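You operate a simulated robot arm through the tools that you are given. There is no shell and no other tool. Be economical: measure what you need, move in short steps, check, and stop when the job is done.

You run a simulated two-armed robot. Do the job below in one go: nothing can be reset, and whatever is moved stays where it is left.

JOB
On the top of chest two, fold the striped cloth in half, so that its two short edges meet.

The check looks at the end state, three seconds after you hand in, the way a careful person would. Anything else that was tipped, shoved, dropped, spilled or broken makes it a failure. Flat cloth is picked up by pressing the open fingertips on it (5 to 10 N) and closing them slowly along it; thin cloth reads only 2 to 8 mm in the jaws.

ROBOT AND FRAMES
Two 7-joint arms with two-finger parallel grippers on one trunk, on a base that drives. Base frame: it is fixed to the floor where the robot stands at the start and does not move with it; the origin is under the middle of the robot, x ahead of it, y to its left, z up; the surface under the hand at the start is at about z = 0.483. Readings come in m, rad, newtons and seconds.
The left shoulder is at the start at [0.07, 0.163, 0.795], the right one opposite. With the tool pointing down near the work surface each hand reaches from about 0.4 to 0.88 m from the robot's upright axis, wherever it stands, measured 20 degrees to its own side. Places, roughly: top of chest two [0.7, 0, 0.5]. Payload 3.43 kg a hand.
The tool frame of a hand sits at the grasp point between the pads (the TCP): z along the fingers, y along the line on which they close. The tips reach 0.034 m beyond it. The gripper opens to 0.128 m. The fingers are 0.024 m wide and 0.012 m thick; the gripper's body (0.048 by 0.13 m) begins 0.096 m behind the TCP.
Orientation is told as [roll, pitch, yaw] about the base's x, y, z axes, in that order, counted from this pose: with the fingers straight down and closing along the base's y, the tool's x points along the base's -x, its y along +y and its z along -z.

CONTROLS
- The arms move only by the tool step_arm. It takes "left_motion", "right_motion" or both (then of equal length, played together; a hand with none holds still); each is one flat list of numbers, 7 for each row, row after row: the shift along the base's x, y, z in units of 50 mm (1.0 is 50 mm), then the turn, a rotation vector about the base's x, y, z in units of 6 degrees (1.0 is 6 degrees), then the opening, from 0 (shut) to 1 (fully open). In form: [x, y, z, wx, wy, wz, grip, x, y, z, wx, wy, wz, grip, ...]. A call has 1 to 12 rows; each row shifts and turns the commanded pose from where the row before left it. A call with a number of a shift or a turn outside -1 to 1 is refused whole. A row lasts 0.2 s, in which the tool goes at most 0.05 m and 0.15 rad; a call with a longer step from one row to the next is refused whole, and so is a gripper value outside its range. A pose out of reach is approached as far as the arm can. The call stops where the force on the tool passes 40 N (or 10 N more than at its start, if that is more) or the arm is blocked; 0.2 s more then pass. The fingers move at their own pace (about 0.153 m/s each) and stop on an object; they squeeze with about 42 N. The grip force told is the motor's: it shows also when the fingers shut on nothing. Time passes only in rows, and 0.2 s behind the last, so rows that do not move let the fingers close. It gives the time, the measured TCP pose, the force on the tool (base axes), the opening and the grip force at its end, in the units of the frame above (readings bear some noise), with the torque about the TCP (base axes, N m) and any sound that the robot's microphone picked up.
- Cameras (640 x 400 px; columns grow to the right, rows downward): "scene" is now at [0.1283, 0.0074, 1.005]; the picture's right is [0.08, -1.00, -0.00], its down [-0.72, -0.06, -0.69] and it looks along [0.69, 0.06, -0.72] (base axes); focal length 248 px, centre (320, 200). "left" rides on the left gripper at [0.076, 0.011, -0.16] in its tool frame; the picture's right is [-0.15, 0.99, 0.00], its down [-0.88, -0.13, -0.46] and it looks along [-0.45, -0.07, 0.89] (tool axes); focal length 234 px, centre (320, 200). "right" rides on the right gripper at [0.076, -0.011, -0.16] in its tool frame; the picture's right is [0.15, 0.99, 0.00], its down [-0.88, 0.13, -0.46] and it looks along [-0.45, 0.07, 0.89] (tool axes); focal length 234 px, centre (320, 200). There is no depth. A picture from a camera that has moved, and an enlarged one, comes with that camera's place and axes in the base frame and with its lens.
- camera(camera): a new picture of that camera. It takes no simulated time.
- raise_lower(by): slides the trunk up (or, below 0, down) by that many m; the arms and the scene camera ride with it, the base frame stays. It gives what a move gives, with no picture.
- base_move(legs): drives the robot by 1 to 6 legs, each [ahead, left, turn to the left] in m, m and rad, along the robot's own axes; the way and the turn of a leg run together, so that a leg with both is an arc; at most 1.5 m and 3.142 rad a leg. The arms and the cameras ride along, it lands a little off, and it stops where it bumps. It gives what a move gives.
- aim_head(pan, tilt): turns the head with the scene camera to pan (to the left, within 1.501 rad either way) and tilt (down, from -0.506 to 1.204), counted from straight ahead of the robot. It gives what a move gives.
- inspect(camera, box): a new picture of the part [left, top, right, bottom] of that camera's present view, enlarged. It takes no simulated time.
- job_done(): hands the job in; it is judged then, once.

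Go step by step. Nothing tells you exact positions but the pictures and the camera data: compare them with the known pose of the tool, close in by small moves and look again before you grip or let go. The budget is 120 turns and 100 pictures, counting those below and the enlarged ones. Unless the task says otherwise, let go and move clear before handing in, and close with one line.

The tools are called after "Emit:" as a command line: name --argument value ..., lists and objects as JSON in quotes. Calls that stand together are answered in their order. step_arm: Moves the arms, as the interface text tells. Its arguments: {"type":"object","properties":{"left_motion":{"type":"array"},"right_motion":{"type":"array"}},"required":[]} The other tools are called the same way: raise_lower (by) slides the trunk up or down; base_move (legs) drives the base; aim_head (pan, tilt) turns the head that bears the scene camera; camera (camera) takes a picture; inspect (camera, box) takes an enlarged picture of a part of a camera's view; job_done () hands the job in.

At the start:

```text
time_s: 0.0
left_ee_pos: [0.4997, 0.1477, 0.6553]
left_tcp_rot: [0.001, 0.001, 0.0]
left_wrist_force: [-0.2, -0.6, -0.5]
left_torque: [-0.01, 0.0, -0.01]
left_grip_width: 0.1282
left_grasp_force: 0.0
right_ee_pos: [0.4519, -0.2593, 0.701]
right_tcp_rot: [0.0, 0.0, 0.001]
right_wrist_force: [0.2, -0.1, 0.4]
right_torque: [-0.01, 0.02, -0.02]
right_grip_width: 0.1279
right_grasp_force: 0.0
trunk travel left (down, up): [-0.275, 0.665]
robot x, y, heading: [0.0002, -0.0001, -0.001]
head pan, tilt: [0.084, 0.805]
```

scene: 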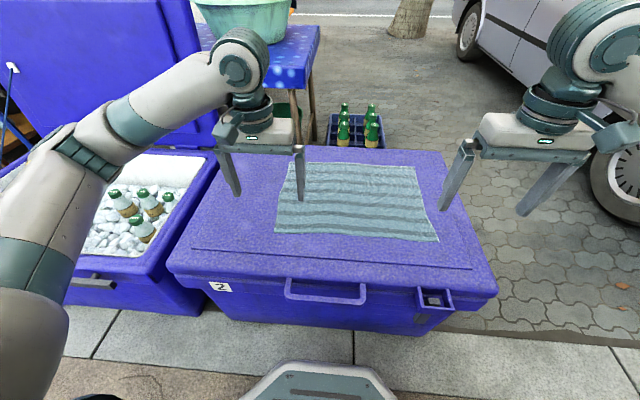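
right: 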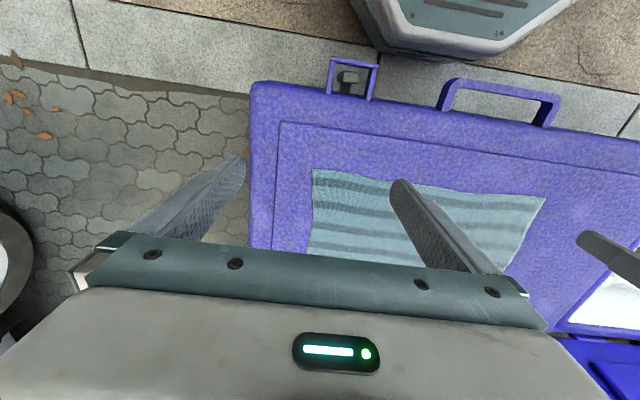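
left: 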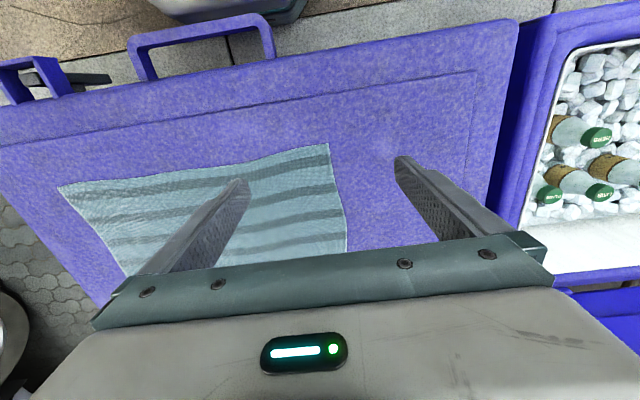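

The cloth lies on chest two at roughly x 0.50–0.80, y −0.26 to +0.13, with its short edges along x at the left and right. Working from the right side of the chest would let both hands carry one short edge, so I'll check the free space there first.

Emit:
inspect --camera "scene" --box '[240, 130, 480, 280]'

Emit:
aim_head --pan -1.1 --tilt 0.7

Emit:
camera --camera "scene"

```text
2.67 times, centred on (360, 205) of scene
camera zoom: at [0.1283, 0.0074, 1.005], right [0.08, -1.0, 0.0], down [-0.72, -0.06, -0.69], along [0.69, 0.06, -0.72], focal length 660 px, centre (213, 187)
```

zoom: 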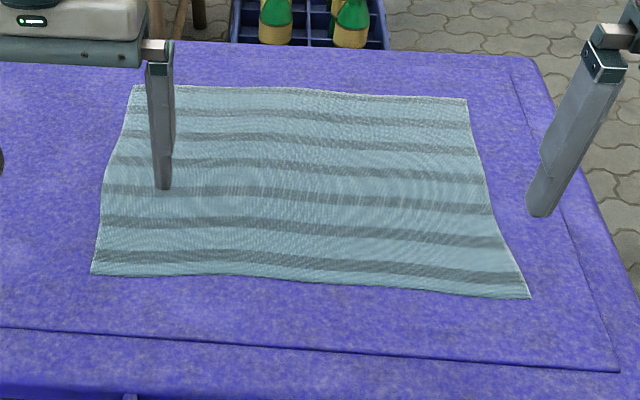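

```text
time_s: 1.4
left_ee_pos: [0.4993, 0.1482, 0.6544]
left_tcp_rot: [0.001, 0.001, 0.0]
left_wrist_force: [-0.1, 0.3, 0.2]
left_torque: [0.03, 0.0, -0.01]
left_grip_width: 0.1277
left_grasp_force: 0.1
right_ee_pos: [0.4522, -0.2587, 0.7009]
right_tcp_rot: [-0.001, 0.001, -0.001]
right_wrist_force: [0.6, -0.1, -0.3]
right_torque: [0.01, 0.05, 0.0]
right_grip_width: 0.1277
right_grasp_force: 0.0
trunk travel left (down, up): [-0.275, 0.665]
robot x, y, heading: [0.0008, 0.0021, -0.002]
head pan, tilt: [-1.1, 0.7]
```

```text
95 pictures are left
camera scene: at [0.0868, -0.075, 1.0137], right [-0.89, -0.45, 0.0], down [-0.29, 0.57, -0.76], along [0.35, -0.68, -0.64], focal length 248 px, centre (320, 200)
```

scene: 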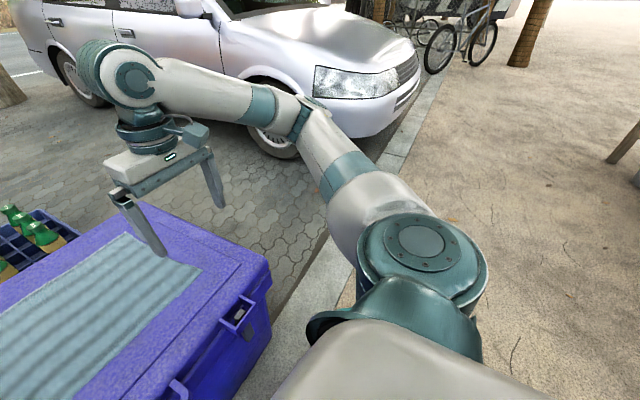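

The ground to the right of chest two is free; the car is about y −1.5. I'll drive around to the chest's right side and face +y.

Emit:
base_move --legs '[[0, -0.92, 0], [0.65, 0, 0], [0, 0, 1.571]]'

Emit:
aim_head --pan 0 --tilt 0.8

Emit:
camera --camera "scene"

```text
time_s: 8.5
left_ee_pos: [0.9017, -0.8321, 0.6575]
left_tcp_rot: [-0.013, -0.008, -0.162]
left_wrist_force: [0.0, 0.4, -0.5]
left_torque: [-0.03, 0.01, -0.01]
left_grip_width: 0.128
left_grasp_force: 0.1
right_ee_pos: [0.7938, -1.2244, 0.7251]
right_tcp_rot: [-0.014, -0.055, -0.158]
right_wrist_force: [0.5, -0.5, -0.6]
right_torque: [0.02, 0.04, 0.0]
right_grip_width: 0.1279
right_grasp_force: 0.0
trunk travel left (down, up): [-0.275, 0.665]
robot x, y, heading: [0.3902, -0.906, -0.162]
head pan, tilt: [-1.1, 0.7]
stopped in leg 2: the robot was blocked; the commanded pose is now the measured one
```

```text
time_s: 9.8
left_ee_pos: [0.901, -0.8315, 0.658]
left_tcp_rot: [-0.014, -0.012, -0.163]
left_wrist_force: [0.0, 0.5, 0.4]
left_torque: [0.0, -0.02, -0.02]
left_grip_width: 0.1279
left_grasp_force: 0.1
right_ee_pos: [0.7916, -1.225, 0.7243]
right_tcp_rot: [-0.014, -0.051, -0.157]
right_wrist_force: [0.0, 0.1, 0.7]
right_torque: [0.01, 0.0, -0.03]
right_grip_width: 0.1277
right_grasp_force: 0.1
trunk travel left (down, up): [-0.275, 0.665]
robot x, y, heading: [0.39, -0.9086, -0.164]
head pan, tilt: [0.0, 0.799]
```

```text
94 pictures are left
camera scene: at [0.5092, -0.9094, 1.0071], right [-0.16, -0.99, 0.02], down [-0.7, 0.1, -0.71], along [0.69, -0.13, -0.71], focal length 248 px, centre (320, 200)
```

scene: 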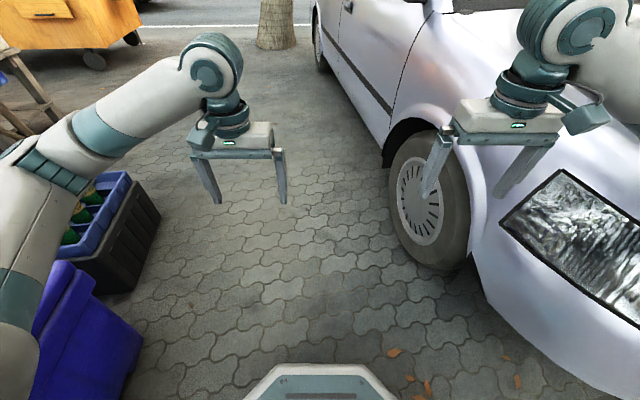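

The right arm nudged against the car's wing and the robot yawed. I'll back off, turn left away from the car, then slide into place.

Emit:
base_move --legs '[[-0.18, 0.0, 0]]'

Emit:
camera --camera "scene"

Emit:
base_move --legs '[[0, 0, 1.73]]'

Emit:
camera --camera "scene"

```text
time_s: 11.3
left_ee_pos: [0.728, -0.8143, 0.6543]
left_tcp_rot: [0.003, 0.002, -0.166]
left_wrist_force: [0.5, 0.4, 0.1]
left_torque: [0.01, 0.01, 0.0]
left_grip_width: 0.128
left_grasp_force: 0.1
right_ee_pos: [0.6174, -1.2081, 0.7108]
right_tcp_rot: [0.005, -0.032, -0.162]
right_wrist_force: [0.0, 0.1, 0.3]
right_torque: [0.01, -0.04, 0.01]
right_grip_width: 0.1282
right_grasp_force: 0.1
trunk travel left (down, up): [-0.275, 0.665]
robot x, y, heading: [0.2148, -0.8762, -0.165]
head pan, tilt: [0.0, 0.799]
```

```text
93 pictures are left
camera scene: at [0.3383, -0.8981, 1.0054], right [-0.17, -0.99, 0.0], down [-0.71, 0.12, -0.7], along [0.69, -0.12, -0.72], focal length 248 px, centre (320, 200)
```

scene: 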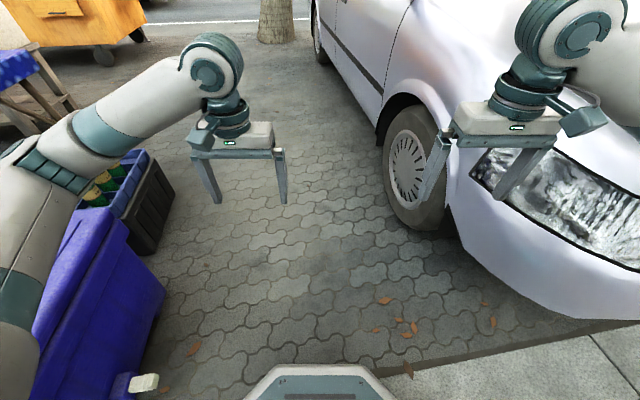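

```text
time_s: 15.9
left_ee_pos: [0.0591, -0.3789, 0.6541]
left_tcp_rot: [0.001, 0.001, 1.583]
left_wrist_force: [0.3, -0.2, 0.0]
left_torque: [0.0, 0.01, 0.01]
left_grip_width: 0.128
left_grasp_force: 0.0
right_ee_pos: [0.4652, -0.4191, 0.7105]
right_tcp_rot: [0.003, -0.028, 1.587]
right_wrist_force: [0.2, 0.1, 0.1]
right_torque: [-0.01, 0.01, -0.03]
right_grip_width: 0.1281
right_grasp_force: 0.1
trunk travel left (down, up): [-0.275, 0.665]
robot x, y, heading: [0.2143, -0.8768, 1.587]
head pan, tilt: [0.0, 0.799]
```

```text
92 pictures are left
camera scene: at [0.2082, -0.7456, 1.0054], right [1.0, 0.01, 0.0], down [0.01, -0.72, -0.7], along [-0.01, 0.7, -0.72], focal length 248 px, centre (320, 200)
```

scene: 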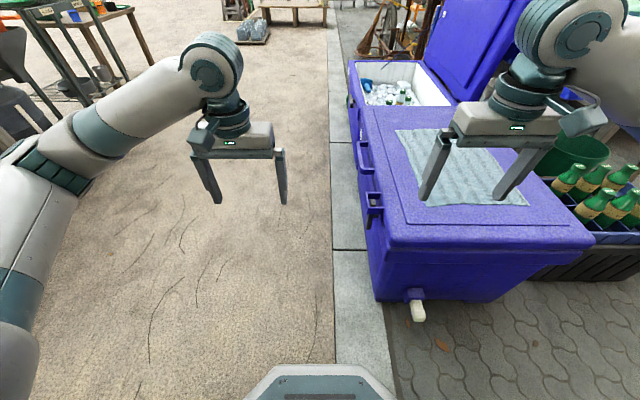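

The robot now faces +y with the chest ahead and to its right. I'll slide right to centre on the cloth.

Emit:
base_move --legs '[[0, -0.44, -0.016]]'

Emit:
camera --camera "scene"

```text
time_s: 18.6
left_ee_pos: [0.5076, -0.3754, 0.6549]
left_tcp_rot: [0.004, -0.001, 1.566]
left_wrist_force: [-0.1, 0.9, -0.1]
left_torque: [0.0, -0.02, 0.02]
left_grip_width: 0.1279
left_grasp_force: 0.0
right_ee_pos: [0.913, -0.4222, 0.7105]
right_tcp_rot: [0.004, -0.029, 1.569]
right_wrist_force: [-0.5, 0.5, 0.3]
right_torque: [0.02, -0.01, 0.0]
right_grip_width: 0.128
right_grasp_force: 0.0
trunk travel left (down, up): [-0.275, 0.665]
robot x, y, heading: [0.6522, -0.8729, 1.565]
head pan, tilt: [0.0, 0.799]
```

```text
91 pictures are left
camera scene: at [0.6502, -0.744, 1.0054], right [1.0, -0.01, 0.0], down [0.0, -0.72, -0.7], along [0.0, 0.7, -0.72], focal length 248 px, centre (320, 200)
```

scene: 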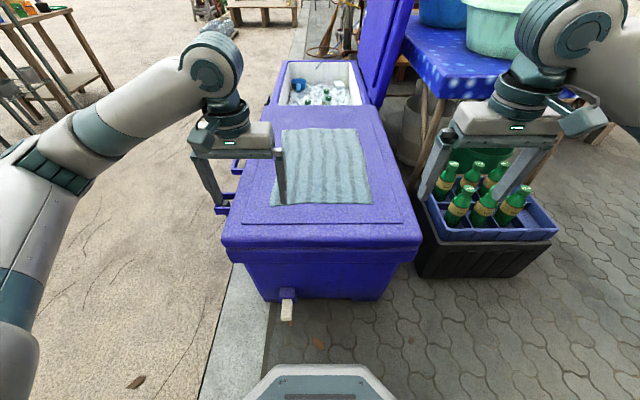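

The white drain spout on this side may limit how close the base can come. I'll look straight down to see the clearance.

Emit:
aim_head --pan 0 --tilt 1.2

Emit:
camera --camera "scene"

```text
time_s: 19.5
left_ee_pos: [0.5075, -0.3759, 0.6555]
left_tcp_rot: [0.005, 0.002, 1.566]
left_wrist_force: [0.0, 0.0, 0.9]
left_torque: [-0.01, -0.01, -0.03]
left_grip_width: 0.1281
left_grasp_force: 0.0
right_ee_pos: [0.913, -0.4225, 0.7109]
right_tcp_rot: [0.003, -0.027, 1.568]
right_wrist_force: [-0.4, 0.9, -0.3]
right_torque: [-0.01, -0.04, -0.01]
right_grip_width: 0.1278
right_grasp_force: 0.1
trunk travel left (down, up): [-0.275, 0.665]
robot x, y, heading: [0.6513, -0.8734, 1.564]
head pan, tilt: [0.0, 1.201]
```

```text
90 pictures are left
camera scene: at [0.6497, -0.7687, 0.9778], right [1.0, -0.01, 0.0], down [-0.01, -0.93, -0.36], along [0.0, 0.36, -0.93], focal length 248 px, centre (320, 200)
```

scene: 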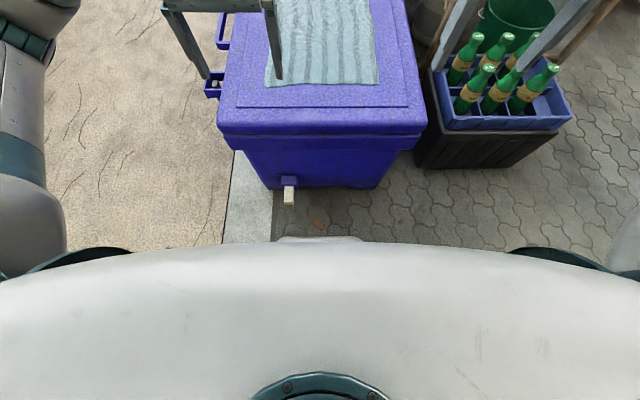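

The spout tip sits about 0.1 m ahead of the base's left front corner. I'll shift a little right and creep forward, then look again.

Emit:
base_move --legs '[[0, -0.08, 0.006], [0.07, 0, 0]]'

Emit:
camera --camera "scene"

```text
time_s: 21.1
left_ee_pos: [0.5849, -0.3066, 0.6544]
left_tcp_rot: [0.004, 0.003, 1.572]
left_wrist_force: [-0.1, 0.3, -0.5]
left_torque: [-0.03, 0.0, -0.02]
left_grip_width: 0.1282
left_grasp_force: 0.2
right_ee_pos: [0.9892, -0.3502, 0.7103]
right_tcp_rot: [0.002, -0.028, 1.575]
right_wrist_force: [0.3, -0.5, 0.2]
right_torque: [-0.01, -0.01, 0.0]
right_grip_width: 0.1282
right_grasp_force: 0.1
trunk travel left (down, up): [-0.275, 0.665]
robot x, y, heading: [0.7297, -0.8036, 1.575]
head pan, tilt: [0.0, 1.201]
```

```text
89 pictures are left
camera scene: at [0.7289, -0.6982, 0.9776], right [1.0, 0.0, 0.0], down [0.0, -0.93, -0.36], along [0.0, 0.36, -0.93], focal length 248 px, centre (320, 200)
```

scene: 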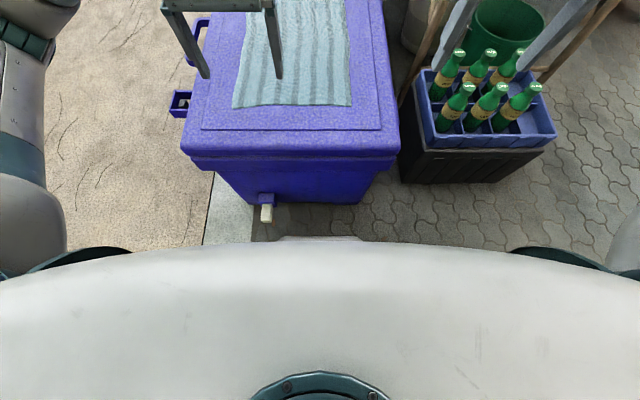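

The spout is now outside the base's front corner with some gap left. One more small advance, then I'll look at the cloth's far edge.

Emit:
base_move --legs '[[0.04, 0, -0.004]]'

Emit:
aim_head --pan 0 --tilt 0.75

Emit:
step_arm --left_motion '[-0.5, 0, 0.6, 0, 0, 0, 1, -0.5, 0, 0.6, 0, 0, 0, 1, -0.5, 0, 0.6, 0, 0, 0, 1, -0.5, 0, 0, 0, 0, 0, 1]'

Emit:
camera --camera "scene"

```text
time_s: 22.0
left_ee_pos: [0.5869, -0.266, 0.6544]
left_tcp_rot: [0.004, 0.004, 1.569]
left_wrist_force: [0.2, 1.0, -0.6]
left_torque: [-0.02, -0.01, -0.01]
left_grip_width: 0.1282
left_grasp_force: 0.1
right_ee_pos: [0.9922, -0.3126, 0.7097]
right_tcp_rot: [0.003, -0.028, 1.571]
right_wrist_force: [0.0, 0.1, 0.2]
right_torque: [-0.01, 0.01, 0.01]
right_grip_width: 0.128
right_grasp_force: 0.0
trunk travel left (down, up): [-0.275, 0.665]
robot x, y, heading: [0.7317, -0.7728, 1.569]
head pan, tilt: [0.0, 1.201]
```

```text
time_s: 22.9
left_ee_pos: [0.5863, -0.2664, 0.6556]
left_tcp_rot: [0.004, 0.002, 1.571]
left_wrist_force: [0.1, 0.5, -0.6]
left_torque: [-0.02, 0.01, -0.05]
left_grip_width: 0.1278
left_grasp_force: 0.0
right_ee_pos: [0.9929, -0.3128, 0.7115]
right_tcp_rot: [0.002, -0.028, 1.571]
right_wrist_force: [-0.1, -0.4, -0.1]
right_torque: [0.03, 0.0, 0.01]
right_grip_width: 0.128
right_grasp_force: 0.1
trunk travel left (down, up): [-0.275, 0.665]
robot x, y, heading: [0.7318, -0.7647, 1.564]
head pan, tilt: [0.0, 0.75]
```

```text
time_s: 23.9
left_ee_pos: [0.4834, -0.2658, 0.7448]
left_tcp_rot: [0.004, 0.002, 1.567]
left_wrist_force: [-0.2, 0.2, -0.1]
left_torque: [-0.04, 0.01, -0.01]
left_grip_width: 0.128
left_grasp_force: 0.1
right_ee_pos: [0.9912, -0.3134, 0.7111]
right_tcp_rot: [0.004, -0.027, 1.571]
right_wrist_force: [0.0, -0.8, 0.2]
right_torque: [0.05, -0.01, 0.0]
right_grip_width: 0.1279
right_grasp_force: 0.0
trunk travel left (down, up): [-0.275, 0.665]
robot x, y, heading: [0.7311, -0.7661, 1.569]
head pan, tilt: [0.0, 0.75]
```

```text
88 pictures are left
camera scene: at [0.7291, -0.6327, 1.0094], right [1.0, 0.0, 0.0], down [0.0, -0.68, -0.73], along [0.0, 0.73, -0.68], focal length 248 px, centre (320, 200)
```

scene: 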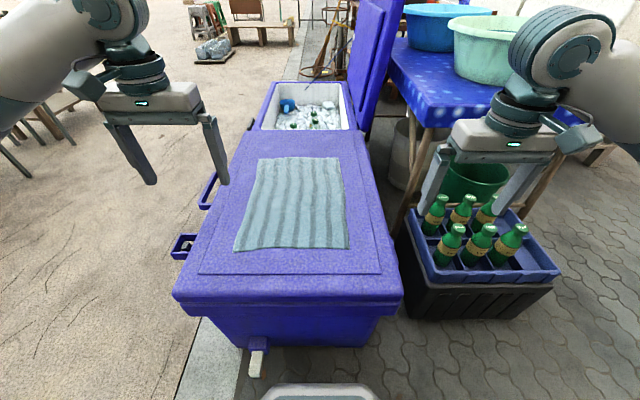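

Emit:
inspect --camera "scene" --box '[208, 145, 368, 265]'

```text
3.33 times, centred on (288, 205) of scene
camera zoom: at [0.7291, -0.6327, 1.0094], right [1.0, 0.0, 0.0], down [0.0, -0.68, -0.73], along [0.0, 0.73, -0.68], focal length 825 px, centre (427, 183)
```

zoom: 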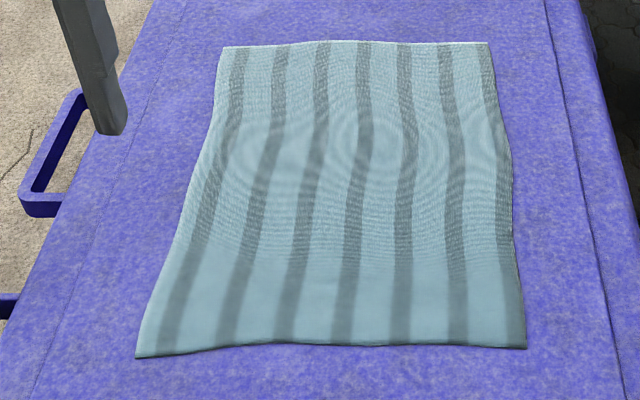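

The cloth corners are at about FL (0.497, 0.159), FR (0.801, 0.169), NR (0.805, −0.254) and NL (0.506, −0.262). I'll pick the far short edge with both hands and fold it toward the robot, so I'm bringing the hands above the far corners first.

Emit:
step_arm --left_motion '[0.094, 0.677, -0.275, 0, 0, 0, 0.35, 0.094, 0.677, -0.275, 0, 0, 0, 0.35, 0.094, 0.677, -0.275, 0, 0, 0, 0.35, 0.094, 0.677, -0.275, 0, 0, 0, 0.35, 0.094, 0.677, -0.275, 0, 0, 0, 0.35, 0.094, 0.677, -0.275, 0, 0, 0, 0.35, 0.094, 0.677, -0.275, 0, 0, 0, 0.35, 0.094, 0.677, -0.275, 0, 0, 0, 0.35, 0.094, 0.677, -0.275, 0, 0, 0, 0.35, 0.094, 0.677, -0.275, 0, 0, 0, 0.35, 0.094, 0.677, -0.275, 0, 0, 0, 0.35, 0.094, 0.677, -0.275, 0, 0, 0, 0.35]' --right_motion '[-0.377, 0.755, -0.218, 0, 0, 0, 0.35, -0.377, 0.755, -0.218, 0, 0, 0, 0.35, -0.377, 0.755, -0.218, 0, 0, 0, 0.35, -0.377, 0.755, -0.218, 0, 0, 0, 0.35, -0.377, 0.755, -0.218, 0, 0, 0, 0.35, -0.377, 0.755, -0.218, 0, 0, 0, 0.35, -0.377, 0.755, -0.218, 0, 0, 0, 0.35, -0.377, 0.755, -0.218, 0, 0, 0, 0.35, -0.377, 0.755, -0.218, 0, 0, 0, 0.35, -0.377, 0.755, -0.218, 0, 0, 0, 0.35, -0.377, 0.755, -0.218, 0, 0, 0, 0.35, -0.377, 0.755, -0.218, 0, 0, 0, 0.35]'

Emit:
camera --camera "scene"

```text
time_s: 26.5
left_ee_pos: [0.5204, 0.0714, 0.5741]
left_tcp_rot: [0.003, 0.003, 1.566]
left_wrist_force: [0.0, 0.5, -0.2]
left_torque: [-0.04, 0.05, 0.0]
left_grip_width: 0.0449
left_grasp_force: 0.1
left hand out of reach, approached as far as the arm can: row 10, 11, 12
right_ee_pos: [0.8023, 0.0586, 0.5793]
right_tcp_rot: [0.004, -0.027, 1.572]
right_wrist_force: [-0.5, 0.0, -0.5]
right_torque: [0.0, 0.02, -0.05]
right_grip_width: 0.0448
right_grasp_force: 0.1
right hand out of reach, approached as far as the arm can: row 10, 11, 12
trunk travel left (down, up): [-0.275, 0.665]
robot x, y, heading: [0.7313, -0.7668, 1.567]
head pan, tilt: [0.0, 0.75]
```

```text
86 pictures are left
camera scene: at [0.7292, -0.6315, 1.0092], right [1.0, 0.0, 0.0], down [0.0, -0.68, -0.73], along [0.0, 0.73, -0.68], focal length 248 px, centre (320, 200)
```

scene: 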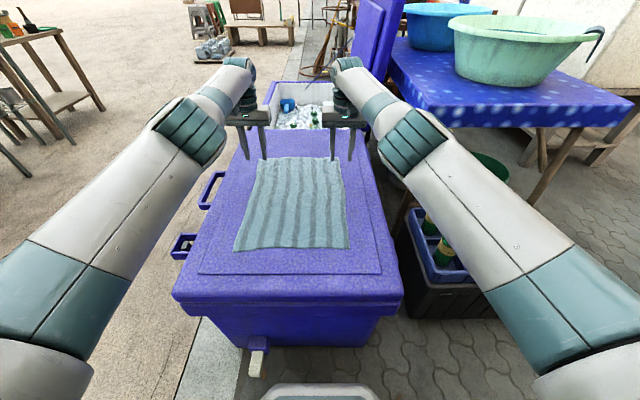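

The vertical reach ends near y 0.07, so about 0.07 m more is needed. By my estimate the base's tapered front clears the spout sideways, so I'll creep ahead and check for motion loss.

Emit:
base_move --legs '[[0.035, 0, 0.002]]'

Emit:
aim_head --pan 0.3 --tilt 1.15

Emit:
camera --camera "scene"

```text
time_s: 27.4
left_ee_pos: [0.5214, 0.1065, 0.5749]
left_tcp_rot: [0.002, 0.005, 1.568]
left_wrist_force: [-0.3, 0.0, -0.5]
left_torque: [-0.02, -0.01, 0.02]
left_grip_width: 0.045
left_grasp_force: 0.1
right_ee_pos: [0.8027, 0.0931, 0.5778]
right_tcp_rot: [0.003, -0.027, 1.572]
right_wrist_force: [0.4, 0.3, -0.3]
right_torque: [-0.05, -0.04, -0.02]
right_grip_width: 0.0448
right_grasp_force: 0.0
trunk travel left (down, up): [-0.275, 0.665]
robot x, y, heading: [0.7299, -0.731, 1.564]
head pan, tilt: [0.0, 0.75]
```

```text
time_s: 28.3
left_ee_pos: [0.5206, 0.106, 0.5766]
left_tcp_rot: [0.004, 0.002, 1.569]
left_wrist_force: [-0.7, 0.2, -0.5]
left_torque: [0.0, 0.02, -0.02]
left_grip_width: 0.0449
left_grasp_force: 0.1
right_ee_pos: [0.803, 0.0927, 0.5808]
right_tcp_rot: [0.004, -0.028, 1.571]
right_wrist_force: [-0.7, 0.7, -0.3]
right_torque: [0.01, -0.01, 0.02]
right_grip_width: 0.045
right_grasp_force: 0.2
trunk travel left (down, up): [-0.275, 0.665]
robot x, y, heading: [0.731, -0.7303, 1.565]
head pan, tilt: [0.3, 1.15]
```

```text
85 pictures are left
camera scene: at [0.7118, -0.6234, 0.9806], right [0.96, 0.29, 0.0], down [0.27, -0.87, -0.41], along [-0.12, 0.39, -0.91], focal length 248 px, centre (320, 200)
```

scene: 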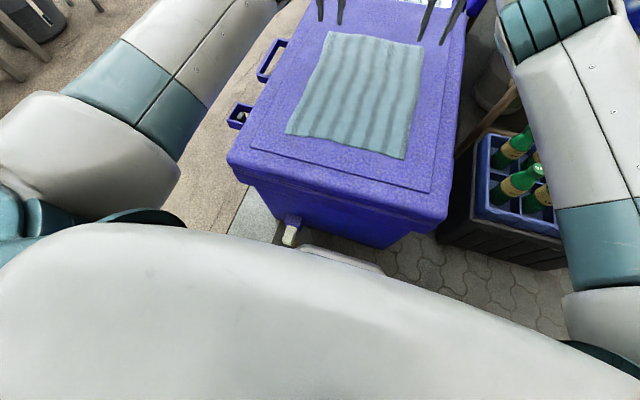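

No blockage so far, and the spout is to the left of the base's corner. Another 0.03 m ahead, then I'll check the hands.

Emit:
base_move --legs '[[0.03, 0, 0.004]]'

Emit:
aim_head --pan 0.15 --tilt 0.75

Emit:
camera --camera "scene"

Emit:
camera --camera "left"

Emit:
camera --camera "right"

```text
time_s: 29.1
left_ee_pos: [0.5181, 0.1359, 0.5742]
left_tcp_rot: [0.003, 0.004, 1.573]
left_wrist_force: [-0.8, -0.3, -0.3]
left_torque: [0.01, -0.02, 0.01]
left_grip_width: 0.0447
left_grasp_force: 0.1
right_ee_pos: [0.7998, 0.1234, 0.5784]
right_tcp_rot: [0.005, -0.023, 1.574]
right_wrist_force: [-0.3, 0.4, -0.5]
right_torque: [-0.02, -0.02, -0.01]
right_grip_width: 0.0447
right_grasp_force: 0.0
trunk travel left (down, up): [-0.275, 0.665]
robot x, y, heading: [0.7295, -0.7033, 1.574]
head pan, tilt: [0.3, 1.15]
```

```text
time_s: 30.0
left_ee_pos: [0.5185, 0.1352, 0.5764]
left_tcp_rot: [0.003, 0.005, 1.573]
left_wrist_force: [-0.1, -0.4, -1.0]
left_torque: [-0.03, 0.02, -0.01]
left_grip_width: 0.0448
left_grasp_force: 0.2
right_ee_pos: [0.8003, 0.1234, 0.5793]
right_tcp_rot: [0.003, -0.027, 1.576]
right_wrist_force: [0.1, 0.9, 0.3]
right_torque: [0.0, 0.02, -0.01]
right_grip_width: 0.0449
right_grasp_force: 0.1
trunk travel left (down, up): [-0.275, 0.665]
robot x, y, heading: [0.729, -0.7038, 1.57]
head pan, tilt: [0.15, 0.75]
```

```text
84 pictures are left
camera scene: at [0.7167, -0.5685, 1.0093], right [0.99, 0.15, 0.0], down [0.1, -0.68, -0.73], along [-0.11, 0.72, -0.68], focal length 248 px, centre (320, 200)
```

scene: 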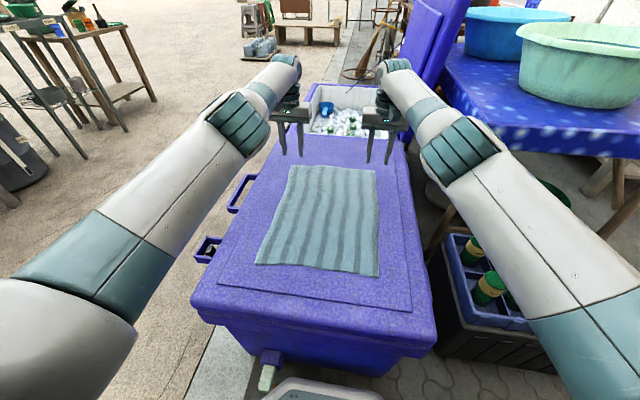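

```text
83 pictures are left
camera left: at [0.5078, 0.0608, 0.7359], right [-0.99, 0.14, 0.0], down [0.13, 0.88, 0.45], along [0.06, 0.45, -0.89], focal length 234 px, centre (320, 200)
```

left: 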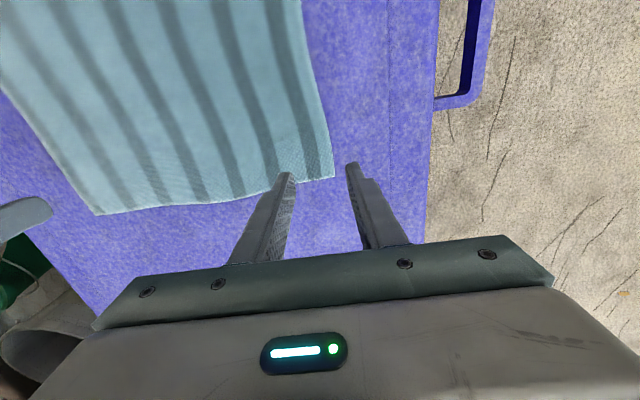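

```text
82 pictures are left
camera right: at [0.8115, 0.0417, 0.7369], right [-0.99, -0.15, 0.0], down [-0.13, 0.87, 0.48], along [-0.07, 0.48, -0.88], focal length 234 px, centre (320, 200)
```

right: 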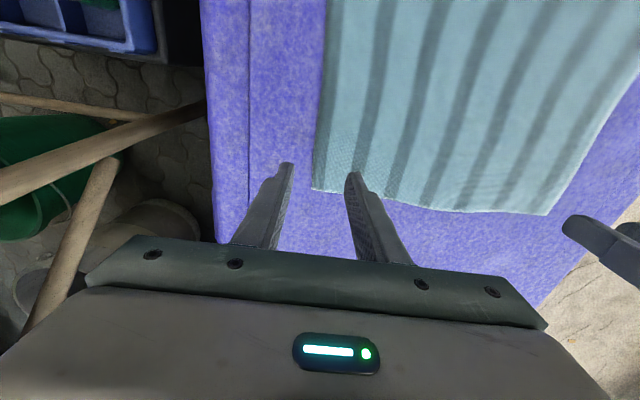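

The far corners are confirmed at about (0.503, 0.161) and (0.803, 0.168). I'll tilt both hands 15° outward for reach and set them just above the edge near the corners.

Emit:
step_arm --left_motion '[0.1, 0.02, 0, 1, 0, 0, 0.35, 0.1, 0.02, 0, 1, 0, 0, 0.35, 0.14, 0.02, 0, 0.5, 0, 0, 0.35, 0, 0, -0.35, 0, 0, 0, 0.35, 0, 0, -0.35, 0, 0, 0, 0.35, 0, 0, 0, 0, 0, 0, 0.35]' --right_motion '[-0.2, 0.15, 0, 1, 0, 0, 0.35, -0.2, 0.15, 0, 1, 0, 0, 0.35, -0.2, 0.14, 0, 0.3, 0, 0, 0.35, 0, 0, -0.39, 0, 0, 0, 0.35, 0, 0, -0.39, 0, 0, 0, 0.35, 0, 0, 0, 0, 0, 0, 0.35]'

Emit:
camera --camera "left"

Emit:
camera --camera "right"

```text
time_s: 31.4
left_ee_pos: [0.539, 0.1943, 0.5445]
left_tcp_rot: [0.002, -0.26, 1.573]
left_wrist_force: [0.0, 0.3, -1.0]
left_torque: [0.03, 0.0, 0.03]
left_grip_width: 0.045
left_grasp_force: 0.0
left hand out of reach, approached as far as the arm can: row 1, 2, 3
right_ee_pos: [0.7672, 0.1453, 0.5422]
right_tcp_rot: [0.003, -0.269, 1.576]
right_wrist_force: [-0.5, 0.0, -0.1]
right_torque: [-0.04, 0.0, 0.03]
right_grip_width: 0.0449
right_grasp_force: 0.0
trunk travel left (down, up): [-0.275, 0.665]
robot x, y, heading: [0.7285, -0.7023, 1.566]
head pan, tilt: [0.15, 0.75]
```

```text
81 pictures are left
camera left: at [0.5282, 0.0807, 0.6787], right [-0.99, 0.14, 0.04], down [0.13, 0.73, 0.67], along [0.06, 0.66, -0.74], focal length 234 px, centre (320, 200)
```

left: 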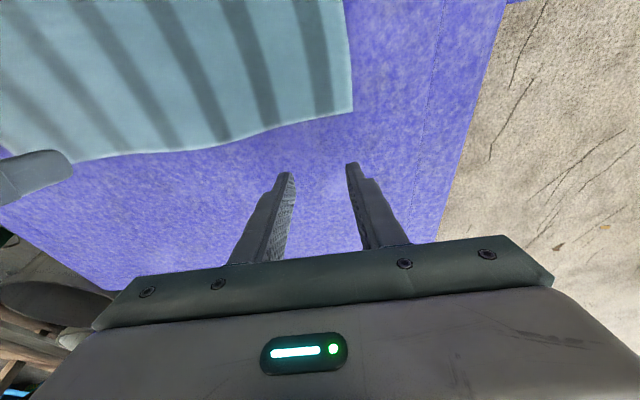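

```text
80 pictures are left
camera right: at [0.7795, 0.0282, 0.676], right [-0.99, -0.15, -0.04], down [-0.13, 0.73, 0.67], along [-0.07, 0.67, -0.74], focal length 234 px, centre (320, 200)
```

right: 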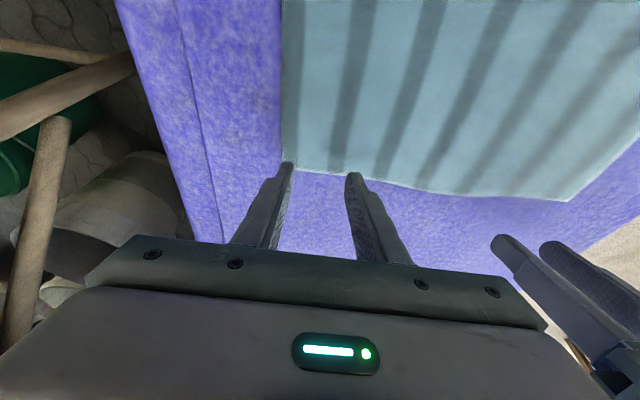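

The left hand overshot to y 0.194 because its command had run ahead, while the right hand is nearly in place. I'll correct both and come down close to the surface.

Emit:
step_arm --left_motion '[0, -0.56, 0, 0, 0, 0, 0.35, 0, -0.56, 0, 0, 0, 0, 0.35, 0, 0, -0.3, 0, 0, 0, 0.35, 0, 0, 0, 0, 0, 0, 0.35]' --right_motion '[0, -0.16, 0, 0, 0, 0, 0.35, 0, 0, 0, 0, 0, 0, 0.35, 0, 0, -0.26, 0, 0, 0, 0.35, 0, 0, 0, 0, 0, 0, 0.35]'

Emit:
camera --camera "left"

Emit:
camera --camera "right"

```text
time_s: 32.4
left_ee_pos: [0.5399, 0.1928, 0.5284]
left_tcp_rot: [0.005, -0.258, 1.574]
left_wrist_force: [1.0, 0.2, 0.4]
left_torque: [-0.01, 0.0, -0.03]
left_grip_width: 0.0449
left_grasp_force: 0.0
left hand out of reach, approached as far as the arm can: row 1, 2
right_ee_pos: [0.7678, 0.1379, 0.5286]
right_tcp_rot: [0.002, -0.269, 1.576]
right_wrist_force: [0.2, 1.3, 0.0]
right_torque: [-0.04, -0.06, 0.01]
right_grip_width: 0.0448
right_grasp_force: 0.0
trunk travel left (down, up): [-0.275, 0.665]
robot x, y, heading: [0.7286, -0.7021, 1.568]
head pan, tilt: [0.15, 0.75]
```

```text
79 pictures are left
camera left: at [0.529, 0.0799, 0.6646], right [-0.99, 0.14, 0.04], down [0.13, 0.73, 0.67], along [0.06, 0.66, -0.75], focal length 234 px, centre (320, 200)
```

left: 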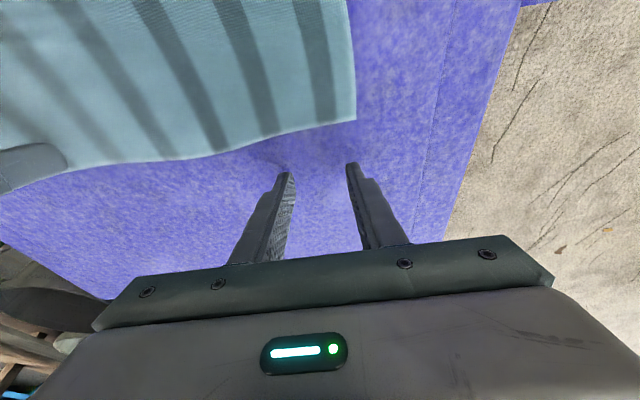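

```text
78 pictures are left
camera right: at [0.7797, 0.0215, 0.6619], right [-0.99, -0.15, -0.04], down [-0.13, 0.73, 0.67], along [-0.07, 0.67, -0.74], focal length 234 px, centre (320, 200)
```

right: 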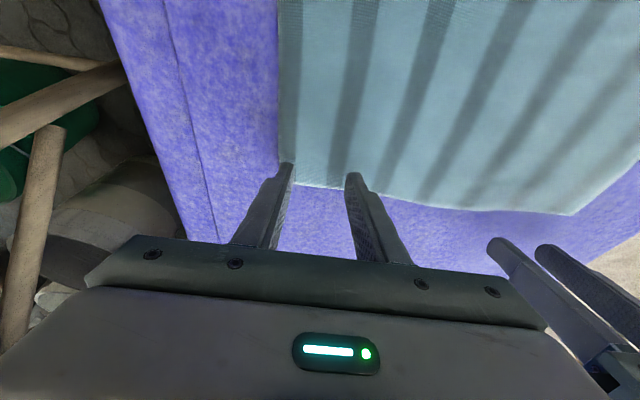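

The left hand's command was still beyond its reach and has only just caught up. I'll move it back another 0.055 m.

Emit:
step_arm --left_motion '[0, -0.55, 0, 0, 0, 0, 0.35, 0, -0.55, 0, 0, 0, 0, 0.35, 0, 0, 0, 0, 0, 0, 0.35]'

Emit:
camera --camera "left"

```text
time_s: 33.2
left_ee_pos: [0.5399, 0.1931, 0.5294]
left_tcp_rot: [0.003, -0.257, 1.572]
left_wrist_force: [-0.1, -0.1, -0.4]
left_torque: [0.0, 0.03, 0.0]
left_grip_width: 0.0447
left_grasp_force: 0.0
left hand out of reach, approached as far as the arm can: row 1, 2
right_ee_pos: [0.7685, 0.1378, 0.5286]
right_tcp_rot: [0.001, -0.269, 1.576]
right_wrist_force: [0.7, 0.2, -0.3]
right_torque: [0.02, -0.01, 0.04]
right_grip_width: 0.0447
right_grasp_force: 0.1
trunk travel left (down, up): [-0.275, 0.665]
robot x, y, heading: [0.731, -0.7063, 1.574]
head pan, tilt: [0.15, 0.75]
```

```text
77 pictures are left
camera left: at [0.529, 0.08, 0.6646], right [-0.99, 0.14, 0.04], down [0.13, 0.73, 0.67], along [0.06, 0.66, -0.75], focal length 234 px, centre (320, 200)
```

left: 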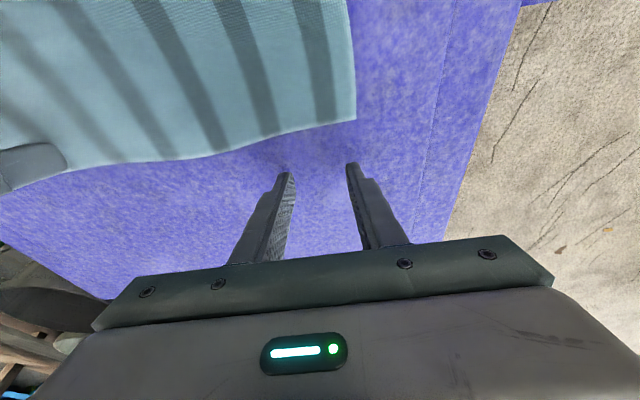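

The left arm is stretched and not responding to the backward steps. I'll try smaller ones, lifting slightly.

Emit:
step_arm --left_motion '[0, -0.2, 0.1, 0, 0, 0, 0.35, 0, -0.2, 0.1, 0, 0, 0, 0.35, 0, -0.2, 0.1, 0, 0, 0, 0.35, 0, -0.2, 0.1, 0, 0, 0, 0.35]'

```text
time_s: 34.2
left_ee_pos: [0.5397, 0.1925, 0.5491]
left_tcp_rot: [0.003, -0.256, 1.573]
left_wrist_force: [-0.2, 0.4, -0.6]
left_torque: [0.01, 0.02, 0.01]
left_grip_width: 0.045
left_grasp_force: 0.1
left hand out of reach, approached as far as the arm can: row 1, 2, 3, 4
right_ee_pos: [0.7685, 0.1384, 0.5289]
right_tcp_rot: [0.002, -0.269, 1.574]
right_wrist_force: [-0.4, -1.2, -0.5]
right_torque: [0.03, 0.01, -0.01]
right_grip_width: 0.0447
right_grasp_force: 0.0
trunk travel left (down, up): [-0.275, 0.665]
robot x, y, heading: [0.7321, -0.7014, 1.568]
head pan, tilt: [0.15, 0.75]
```

The left arm looks stuck at its straight-arm singularity: z moves follow but y moves do not. I'll lift and pull back together to unbend it.

Emit:
step_arm --left_motion '[0, -0.3, 0.7, -0.5, 0, 0, 0.35, 0, -0.3, 0.7, -0.5, 0, 0, 0.35, 0, -0.3, 0.7, -0.5, 0, 0, 0.35, 0, -0.3, 0.7, -0.5, 0, 0, 0.35, 0, 0, 0, 0, 0, 0, 0.35]'

```text
time_s: 35.4
left_ee_pos: [0.5381, 0.1359, 0.6877]
left_tcp_rot: [0.003, -0.049, 1.571]
left_wrist_force: [-0.6, -0.2, 0.8]
left_torque: [0.01, -0.02, -0.01]
left_grip_width: 0.0449
left_grasp_force: 0.1
left hand out of reach, approached as far as the arm can: row 2
right_ee_pos: [0.7681, 0.1372, 0.5277]
right_tcp_rot: [0.001, -0.268, 1.576]
right_wrist_force: [0.0, -0.9, -0.1]
right_torque: [-0.01, 0.0, 0.01]
right_grip_width: 0.0449
right_grasp_force: 0.1
trunk travel left (down, up): [-0.275, 0.665]
robot x, y, heading: [0.7297, -0.7042, 1.572]
head pan, tilt: [0.15, 0.75]
```

Now it is free. I'll pull it back in y first at this height, to see that it follows.

Emit:
step_arm --left_motion '[0, -0.5, 0, 0, 0, 0, 0.35, 0, -0.5, 0, 0, 0, 0, 0.35, 0, -0.4, 0, 0, 0, 0, 0.35, 0, 0, 0, 0, 0, 0, 0.35]'

```text
time_s: 36.4
left_ee_pos: [0.5429, 0.1313, 0.7012]
left_tcp_rot: [0.003, -0.048, 1.573]
left_wrist_force: [-0.4, -0.5, -0.5]
left_torque: [0.02, -0.01, 0.01]
left_grip_width: 0.0447
left_grasp_force: 0.0
left hand out of reach, approached as far as the arm can: row 1, 2, 3
right_ee_pos: [0.7688, 0.1376, 0.5282]
right_tcp_rot: [0.002, -0.269, 1.575]
right_wrist_force: [0.0, -0.4, -0.5]
right_torque: [-0.01, -0.01, 0.0]
right_grip_width: 0.0449
right_grasp_force: 0.0
trunk travel left (down, up): [-0.275, 0.665]
robot x, y, heading: [0.734, -0.7028, 1.569]
head pan, tilt: [0.15, 0.75]
```

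Emit:
camera --camera "scene"

Emit:
step_arm --left_motion '[-0.5, -0.3, 0.5, 0, 0, 0, 0.35, -0.5, -0.3, 0.5, 0, 0, 0, 0.35, -0.5, -0.3, 0.5, 0, 0, 0, 0.35, 0, 0, 0, 0, 0, 0, 0.35]'

Emit:
camera --camera "scene"

```text
76 pictures are left
camera scene: at [0.7167, -0.5685, 1.0094], right [0.99, 0.15, 0.0], down [0.1, -0.67, -0.73], along [-0.11, 0.72, -0.68], focal length 248 px, centre (320, 200)
```

scene: 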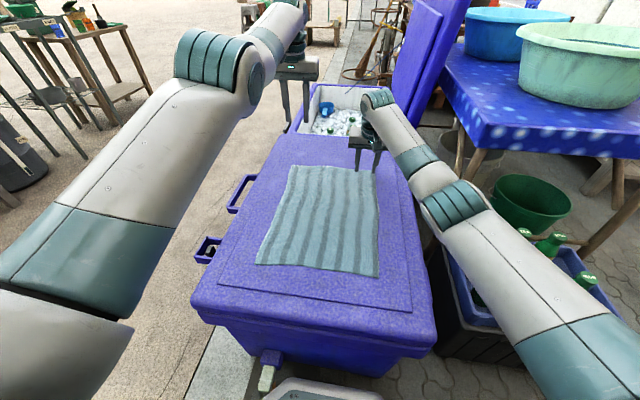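

```text
time_s: 37.4
left_ee_pos: [0.4668, 0.1115, 0.7849]
left_tcp_rot: [0.002, -0.048, 1.573]
left_wrist_force: [0.1, -0.8, -0.6]
left_torque: [0.01, -0.01, 0.03]
left_grip_width: 0.0451
left_grasp_force: 0.0
left hand out of reach, approached as far as the arm can: row 1, 2, 3
right_ee_pos: [0.7691, 0.1387, 0.5277]
right_tcp_rot: [0.001, -0.27, 1.575]
right_wrist_force: [0.0, -0.5, -0.2]
right_torque: [0.0, 0.02, -0.04]
right_grip_width: 0.0448
right_grasp_force: 0.0
trunk travel left (down, up): [-0.275, 0.665]
robot x, y, heading: [0.7301, -0.7014, 1.57]
head pan, tilt: [0.15, 0.75]
```

```text
75 pictures are left
camera scene: at [0.7167, -0.5683, 1.0094], right [0.99, 0.15, 0.0], down [0.1, -0.67, -0.73], along [-0.11, 0.72, -0.68], focal length 248 px, centre (320, 200)
```

scene: 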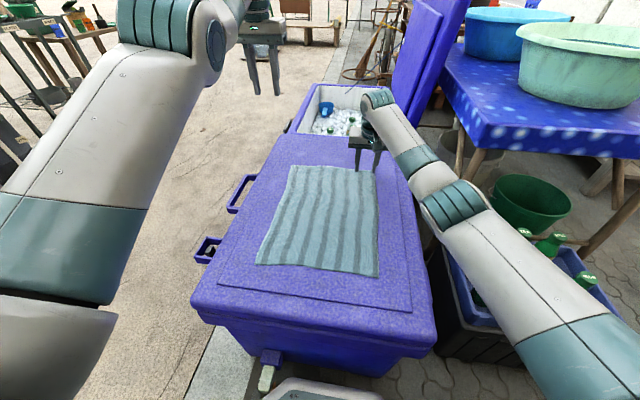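

The left arm is stretched dead straight. I'll pull it straight back with larger steps.

Emit:
step_arm --left_motion '[0, -1, 0, 0, 0, 0, 0.35, 0, -1, 0, 0, 0, 0, 0.35, 0, -1, 0, 0, 0, 0, 0.35, 0, -1, 0, 0, 0, 0, 0.35, 0, -1, 0, 0, 0, 0, 0.35, 0, -1, 0, 0, 0, 0, 0.35]'

```text
time_s: 38.8
left_ee_pos: [0.4551, 0.0781, 0.8754]
left_tcp_rot: [0.004, -0.049, 1.572]
left_wrist_force: [0.3, -0.2, 0.7]
left_torque: [0.03, 0.01, 0.02]
left_grip_width: 0.0449
left_grasp_force: 0.1
left hand out of reach, approached as far as the arm can: row 1, 2, 3, 4, 5, 6
right_ee_pos: [0.7678, 0.1376, 0.5282]
right_tcp_rot: [0.001, -0.269, 1.574]
right_wrist_force: [-0.1, -0.5, -0.4]
right_torque: [-0.01, -0.01, 0.02]
right_grip_width: 0.0449
right_grasp_force: 0.1
trunk travel left (down, up): [-0.275, 0.665]
robot x, y, heading: [0.7324, -0.6999, 1.57]
head pan, tilt: [0.15, 0.75]
```

It only slides up along its limit sphere. I'll command small steps directly toward the shoulder so the elbow has to bend.

Emit:
step_arm --left_motion '[0.006, -0.036, -0.016, 0, 0, 0, 0.35, 0.006, -0.036, -0.016, 0, 0, 0, 0.35, 0.006, -0.036, -0.016, 0, 0, 0, 0.35, 0.006, -0.036, -0.016, 0, 0, 0, 0.35, 0.014, -0.09, -0.04, 0, 0, 0, 0.35, 0.014, -0.09, -0.04, 0, 0, 0, 0.35, 0.014, -0.09, -0.04, 0, 0, 0, 0.35, 0.014, -0.09, -0.04, 0, 0, 0, 0.35, 0.03, -0.18, -0.08, 0, 0, 0, 0.35, 0.03, -0.18, -0.08, 0, 0, 0, 0.35, 0.03, -0.18, -0.08, 0, 0, 0, 0.35, 0.03, -0.18, -0.08, 0, 0, 0, 0.35]'

```text
time_s: 41.4
left_ee_pos: [0.4576, 0.0787, 0.8741]
left_tcp_rot: [0.003, -0.048, 1.573]
left_wrist_force: [-0.2, 0.3, 0.2]
left_torque: [-0.01, -0.01, -0.01]
left_grip_width: 0.0447
left_grasp_force: 0.1
left hand out of reach, approached as far as the arm can: row 2, 4, 5, 6, 7, 8, 9, 10, 11, 12
right_ee_pos: [0.7685, 0.1382, 0.5279]
right_tcp_rot: [0.001, -0.267, 1.574]
right_wrist_force: [0.5, -0.7, -0.7]
right_torque: [-0.03, 0.03, 0.03]
right_grip_width: 0.0448
right_grasp_force: 0.1
trunk travel left (down, up): [-0.275, 0.665]
robot x, y, heading: [0.7293, -0.7, 1.571]
head pan, tilt: [0.15, 0.75]
```

From the right arm, the elbows bend outward with the forearm inward. So I'll sweep the left hand inward (+x) while pulling back, to bend the elbow the allowed way.

Emit:
step_arm --left_motion '[0.5, -0.4, 0, 0, 0, 0, 0.35, 0.5, -0.4, 0, 0, 0, 0, 0.35, 0.5, -0.4, 0, 0, 0, 0, 0.35]'

Emit:
step_arm --left_motion '[0, -0.4, -0.5, 0, 0, 0, 0.35, 0, -0.4, -0.5, 0, 0, 0, 0.35, 0, -0.4, -0.5, 0, 0, 0, 0.35]'

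```text
time_s: 42.2
left_ee_pos: [0.5335, 0.0669, 0.8935]
left_tcp_rot: [0.003, -0.049, 1.572]
left_wrist_force: [0.0, 0.4, -0.6]
left_torque: [-0.02, -0.01, 0.0]
left_grip_width: 0.0448
left_grasp_force: 0.1
left hand out of reach, approached as far as the arm can: row 1, 2, 3
right_ee_pos: [0.7688, 0.1375, 0.5286]
right_tcp_rot: [0.004, -0.27, 1.572]
right_wrist_force: [0.7, 1.2, 0.3]
right_torque: [0.0, 0.02, -0.01]
right_grip_width: 0.0447
right_grasp_force: 0.0
trunk travel left (down, up): [-0.275, 0.665]
robot x, y, heading: [0.7277, -0.7025, 1.566]
head pan, tilt: [0.15, 0.75]
```

```text
time_s: 43.0
left_ee_pos: [0.5412, 0.0856, 0.8512]
left_tcp_rot: [0.004, -0.045, 1.572]
left_wrist_force: [-0.1, -0.3, -1.2]
left_torque: [0.0, -0.03, 0.0]
left_grip_width: 0.0449
left_grasp_force: 0.1
left hand out of reach, approached as far as the arm can: row 1, 2, 3
right_ee_pos: [0.7677, 0.1385, 0.5269]
right_tcp_rot: [0.002, -0.268, 1.574]
right_wrist_force: [-0.5, 0.3, 0.2]
right_torque: [0.02, 0.05, -0.01]
right_grip_width: 0.0447
right_grasp_force: 0.0
trunk travel left (down, up): [-0.275, 0.665]
robot x, y, heading: [0.7294, -0.7012, 1.566]
head pan, tilt: [0.15, 0.75]
```

Still on the limit sphere. I'll add a tool yaw while pulling back, since that should make the solver use the elbow.

Emit:
step_arm --left_motion '[0, -0.3, 0, 0, 0, -1, 0.35, 0, -0.3, 0, 0, 0, -1, 0.35, 0, -0.3, 0, 0, 0, -1, 0.35, 0, -0.3, 0, 0, 0, -1, 0.35]'

Emit:
step_arm --left_motion '[0, -0.3, 0, 0, 0, 1, 0.35, 0, -0.3, 0, 0, 0, 1, 0.35, 0, -0.3, 0, 0, 0, 1, 0.35, 0, -0.3, 0, 0, 0, 1, 0.35]'

Emit:
step_arm --left_motion '[0, -0.3, 0, -1, 0, 0, 0.35, 0, -0.3, 0, -1, 0, 0, 0.35, 0, -0.3, 0, -1, 0, 0, 0.35, 0, -0.3, 0, -1, 0, 0, 0.35]'

```text
time_s: 44.0
left_ee_pos: [0.5477, 0.0754, 0.8747]
left_tcp_rot: [0.003, -0.047, 1.153]
left_wrist_force: [-0.4, 0.4, -0.8]
left_torque: [-0.02, 0.03, 0.01]
left_grip_width: 0.0449
left_grasp_force: 0.1
left hand out of reach, approached as far as the arm can: row 1, 2, 3, 4
right_ee_pos: [0.7692, 0.1378, 0.5284]
right_tcp_rot: [0.003, -0.267, 1.575]
right_wrist_force: [0.4, 0.1, -0.1]
right_torque: [0.0, -0.01, 0.02]
right_grip_width: 0.0446
right_grasp_force: 0.0
trunk travel left (down, up): [-0.275, 0.665]
robot x, y, heading: [0.7324, -0.7011, 1.57]
head pan, tilt: [0.15, 0.75]
```

```text
time_s: 45.0
left_ee_pos: [0.5489, 0.0651, 0.8968]
left_tcp_rot: [0.003, -0.049, 1.574]
left_wrist_force: [0.3, 0.2, 0.3]
left_torque: [-0.04, 0.0, -0.01]
left_grip_width: 0.0448
left_grasp_force: 0.1
left hand out of reach, approached as far as the arm can: row 1, 2, 3, 4
right_ee_pos: [0.7686, 0.1378, 0.5279]
right_tcp_rot: [0.001, -0.268, 1.573]
right_wrist_force: [-0.6, 0.7, -0.6]
right_torque: [-0.01, -0.03, 0.05]
right_grip_width: 0.0447
right_grasp_force: 0.0
trunk travel left (down, up): [-0.275, 0.665]
robot x, y, heading: [0.7309, -0.7056, 1.574]
head pan, tilt: [0.15, 0.75]
```

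```text
time_s: 46.0
left_ee_pos: [0.5503, 0.0652, 0.8953]
left_tcp_rot: [0.004, -0.049, 1.574]
left_wrist_force: [-0.3, 0.2, 0.0]
left_torque: [0.0, 0.02, -0.01]
left_grip_width: 0.0449
left_grasp_force: 0.1
left hand out of reach, approached as far as the arm can: row 1, 2, 3, 4
right_ee_pos: [0.7687, 0.1389, 0.529]
right_tcp_rot: [0.002, -0.268, 1.576]
right_wrist_force: [-0.8, 0.0, -0.5]
right_torque: [-0.02, -0.01, -0.02]
right_grip_width: 0.0448
right_grasp_force: 0.0
trunk travel left (down, up): [-0.275, 0.665]
robot x, y, heading: [0.7315, -0.7031, 1.568]
head pan, tilt: [0.15, 0.75]
```

Rotating the fingers back was refused outright, so a wrist joint is at its limit as well. I'll tilt the fingers outward to free the wrist, then retry a combined down-and-inward pull.

Emit:
step_arm --left_motion '[0, 0, 0, 1, 0, 0, 0.35, 0, 0, 0, 1, 0, 0, 0.35, 0, 0, 0, 1, 0, 0, 0.35, 0, 0, 0, 1, 0, 0, 0.35, 0, 0, 0, 1, 0, 0, 0.35, 0, 0, 0, 0, 0, 0, 0.35]'

Emit:
step_arm --left_motion '[0, -0.6, -0.6, 0, 0, 0, 0.35, 0, -0.6, -0.6, 0, 0, 0, 0.35, 0, -0.6, -0.6, 0, 0, 0, 0.35]'

Emit:
camera --camera "scene"

```text
time_s: 47.4
left_ee_pos: [0.5588, 0.1713, 0.9502]
left_tcp_rot: [0.003, -0.57, 1.572]
left_wrist_force: [-0.5, 0.5, -0.4]
left_torque: [-0.01, 0.01, 0.0]
left_grip_width: 0.045
left_grasp_force: 0.1
left hand out of reach, approached as far as the arm can: row 1, 2, 3, 4, 5
right_ee_pos: [0.7684, 0.1378, 0.5277]
right_tcp_rot: [0.002, -0.267, 1.576]
right_wrist_force: [0.2, 0.1, -0.5]
right_torque: [0.01, -0.02, -0.03]
right_grip_width: 0.0448
right_grasp_force: 0.0
trunk travel left (down, up): [-0.275, 0.665]
robot x, y, heading: [0.7291, -0.7015, 1.571]
head pan, tilt: [0.15, 0.75]
```

```text
time_s: 48.2
left_ee_pos: [0.5693, 0.1834, 0.9231]
left_tcp_rot: [0.003, -0.568, 1.572]
left_wrist_force: [0.2, 0.0, 0.0]
left_torque: [0.0, 0.02, -0.01]
left_grip_width: 0.0446
left_grasp_force: 0.0
left hand out of reach, approached as far as the arm can: row 1, 2, 3
right_ee_pos: [0.7695, 0.1392, 0.5279]
right_tcp_rot: [0.004, -0.269, 1.574]
right_wrist_force: [0.7, 0.7, -0.1]
right_torque: [-0.01, 0.01, 0.0]
right_grip_width: 0.045
right_grasp_force: 0.0
trunk travel left (down, up): [-0.275, 0.665]
robot x, y, heading: [0.7301, -0.7025, 1.569]
head pan, tilt: [0.15, 0.75]
```

```text
74 pictures are left
camera scene: at [0.7168, -0.568, 1.0093], right [0.99, 0.15, 0.0], down [0.1, -0.68, -0.73], along [-0.11, 0.72, -0.68], focal length 248 px, centre (320, 200)
```

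scene: 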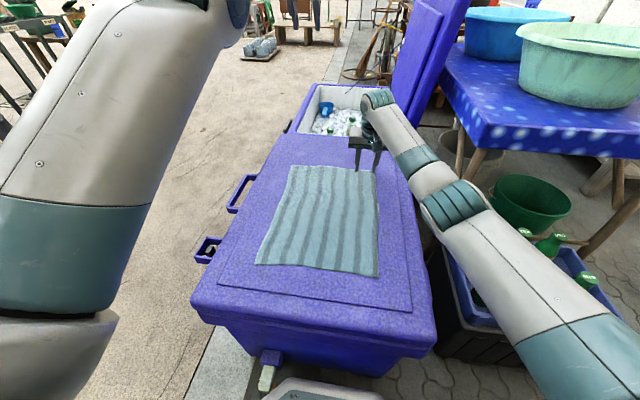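

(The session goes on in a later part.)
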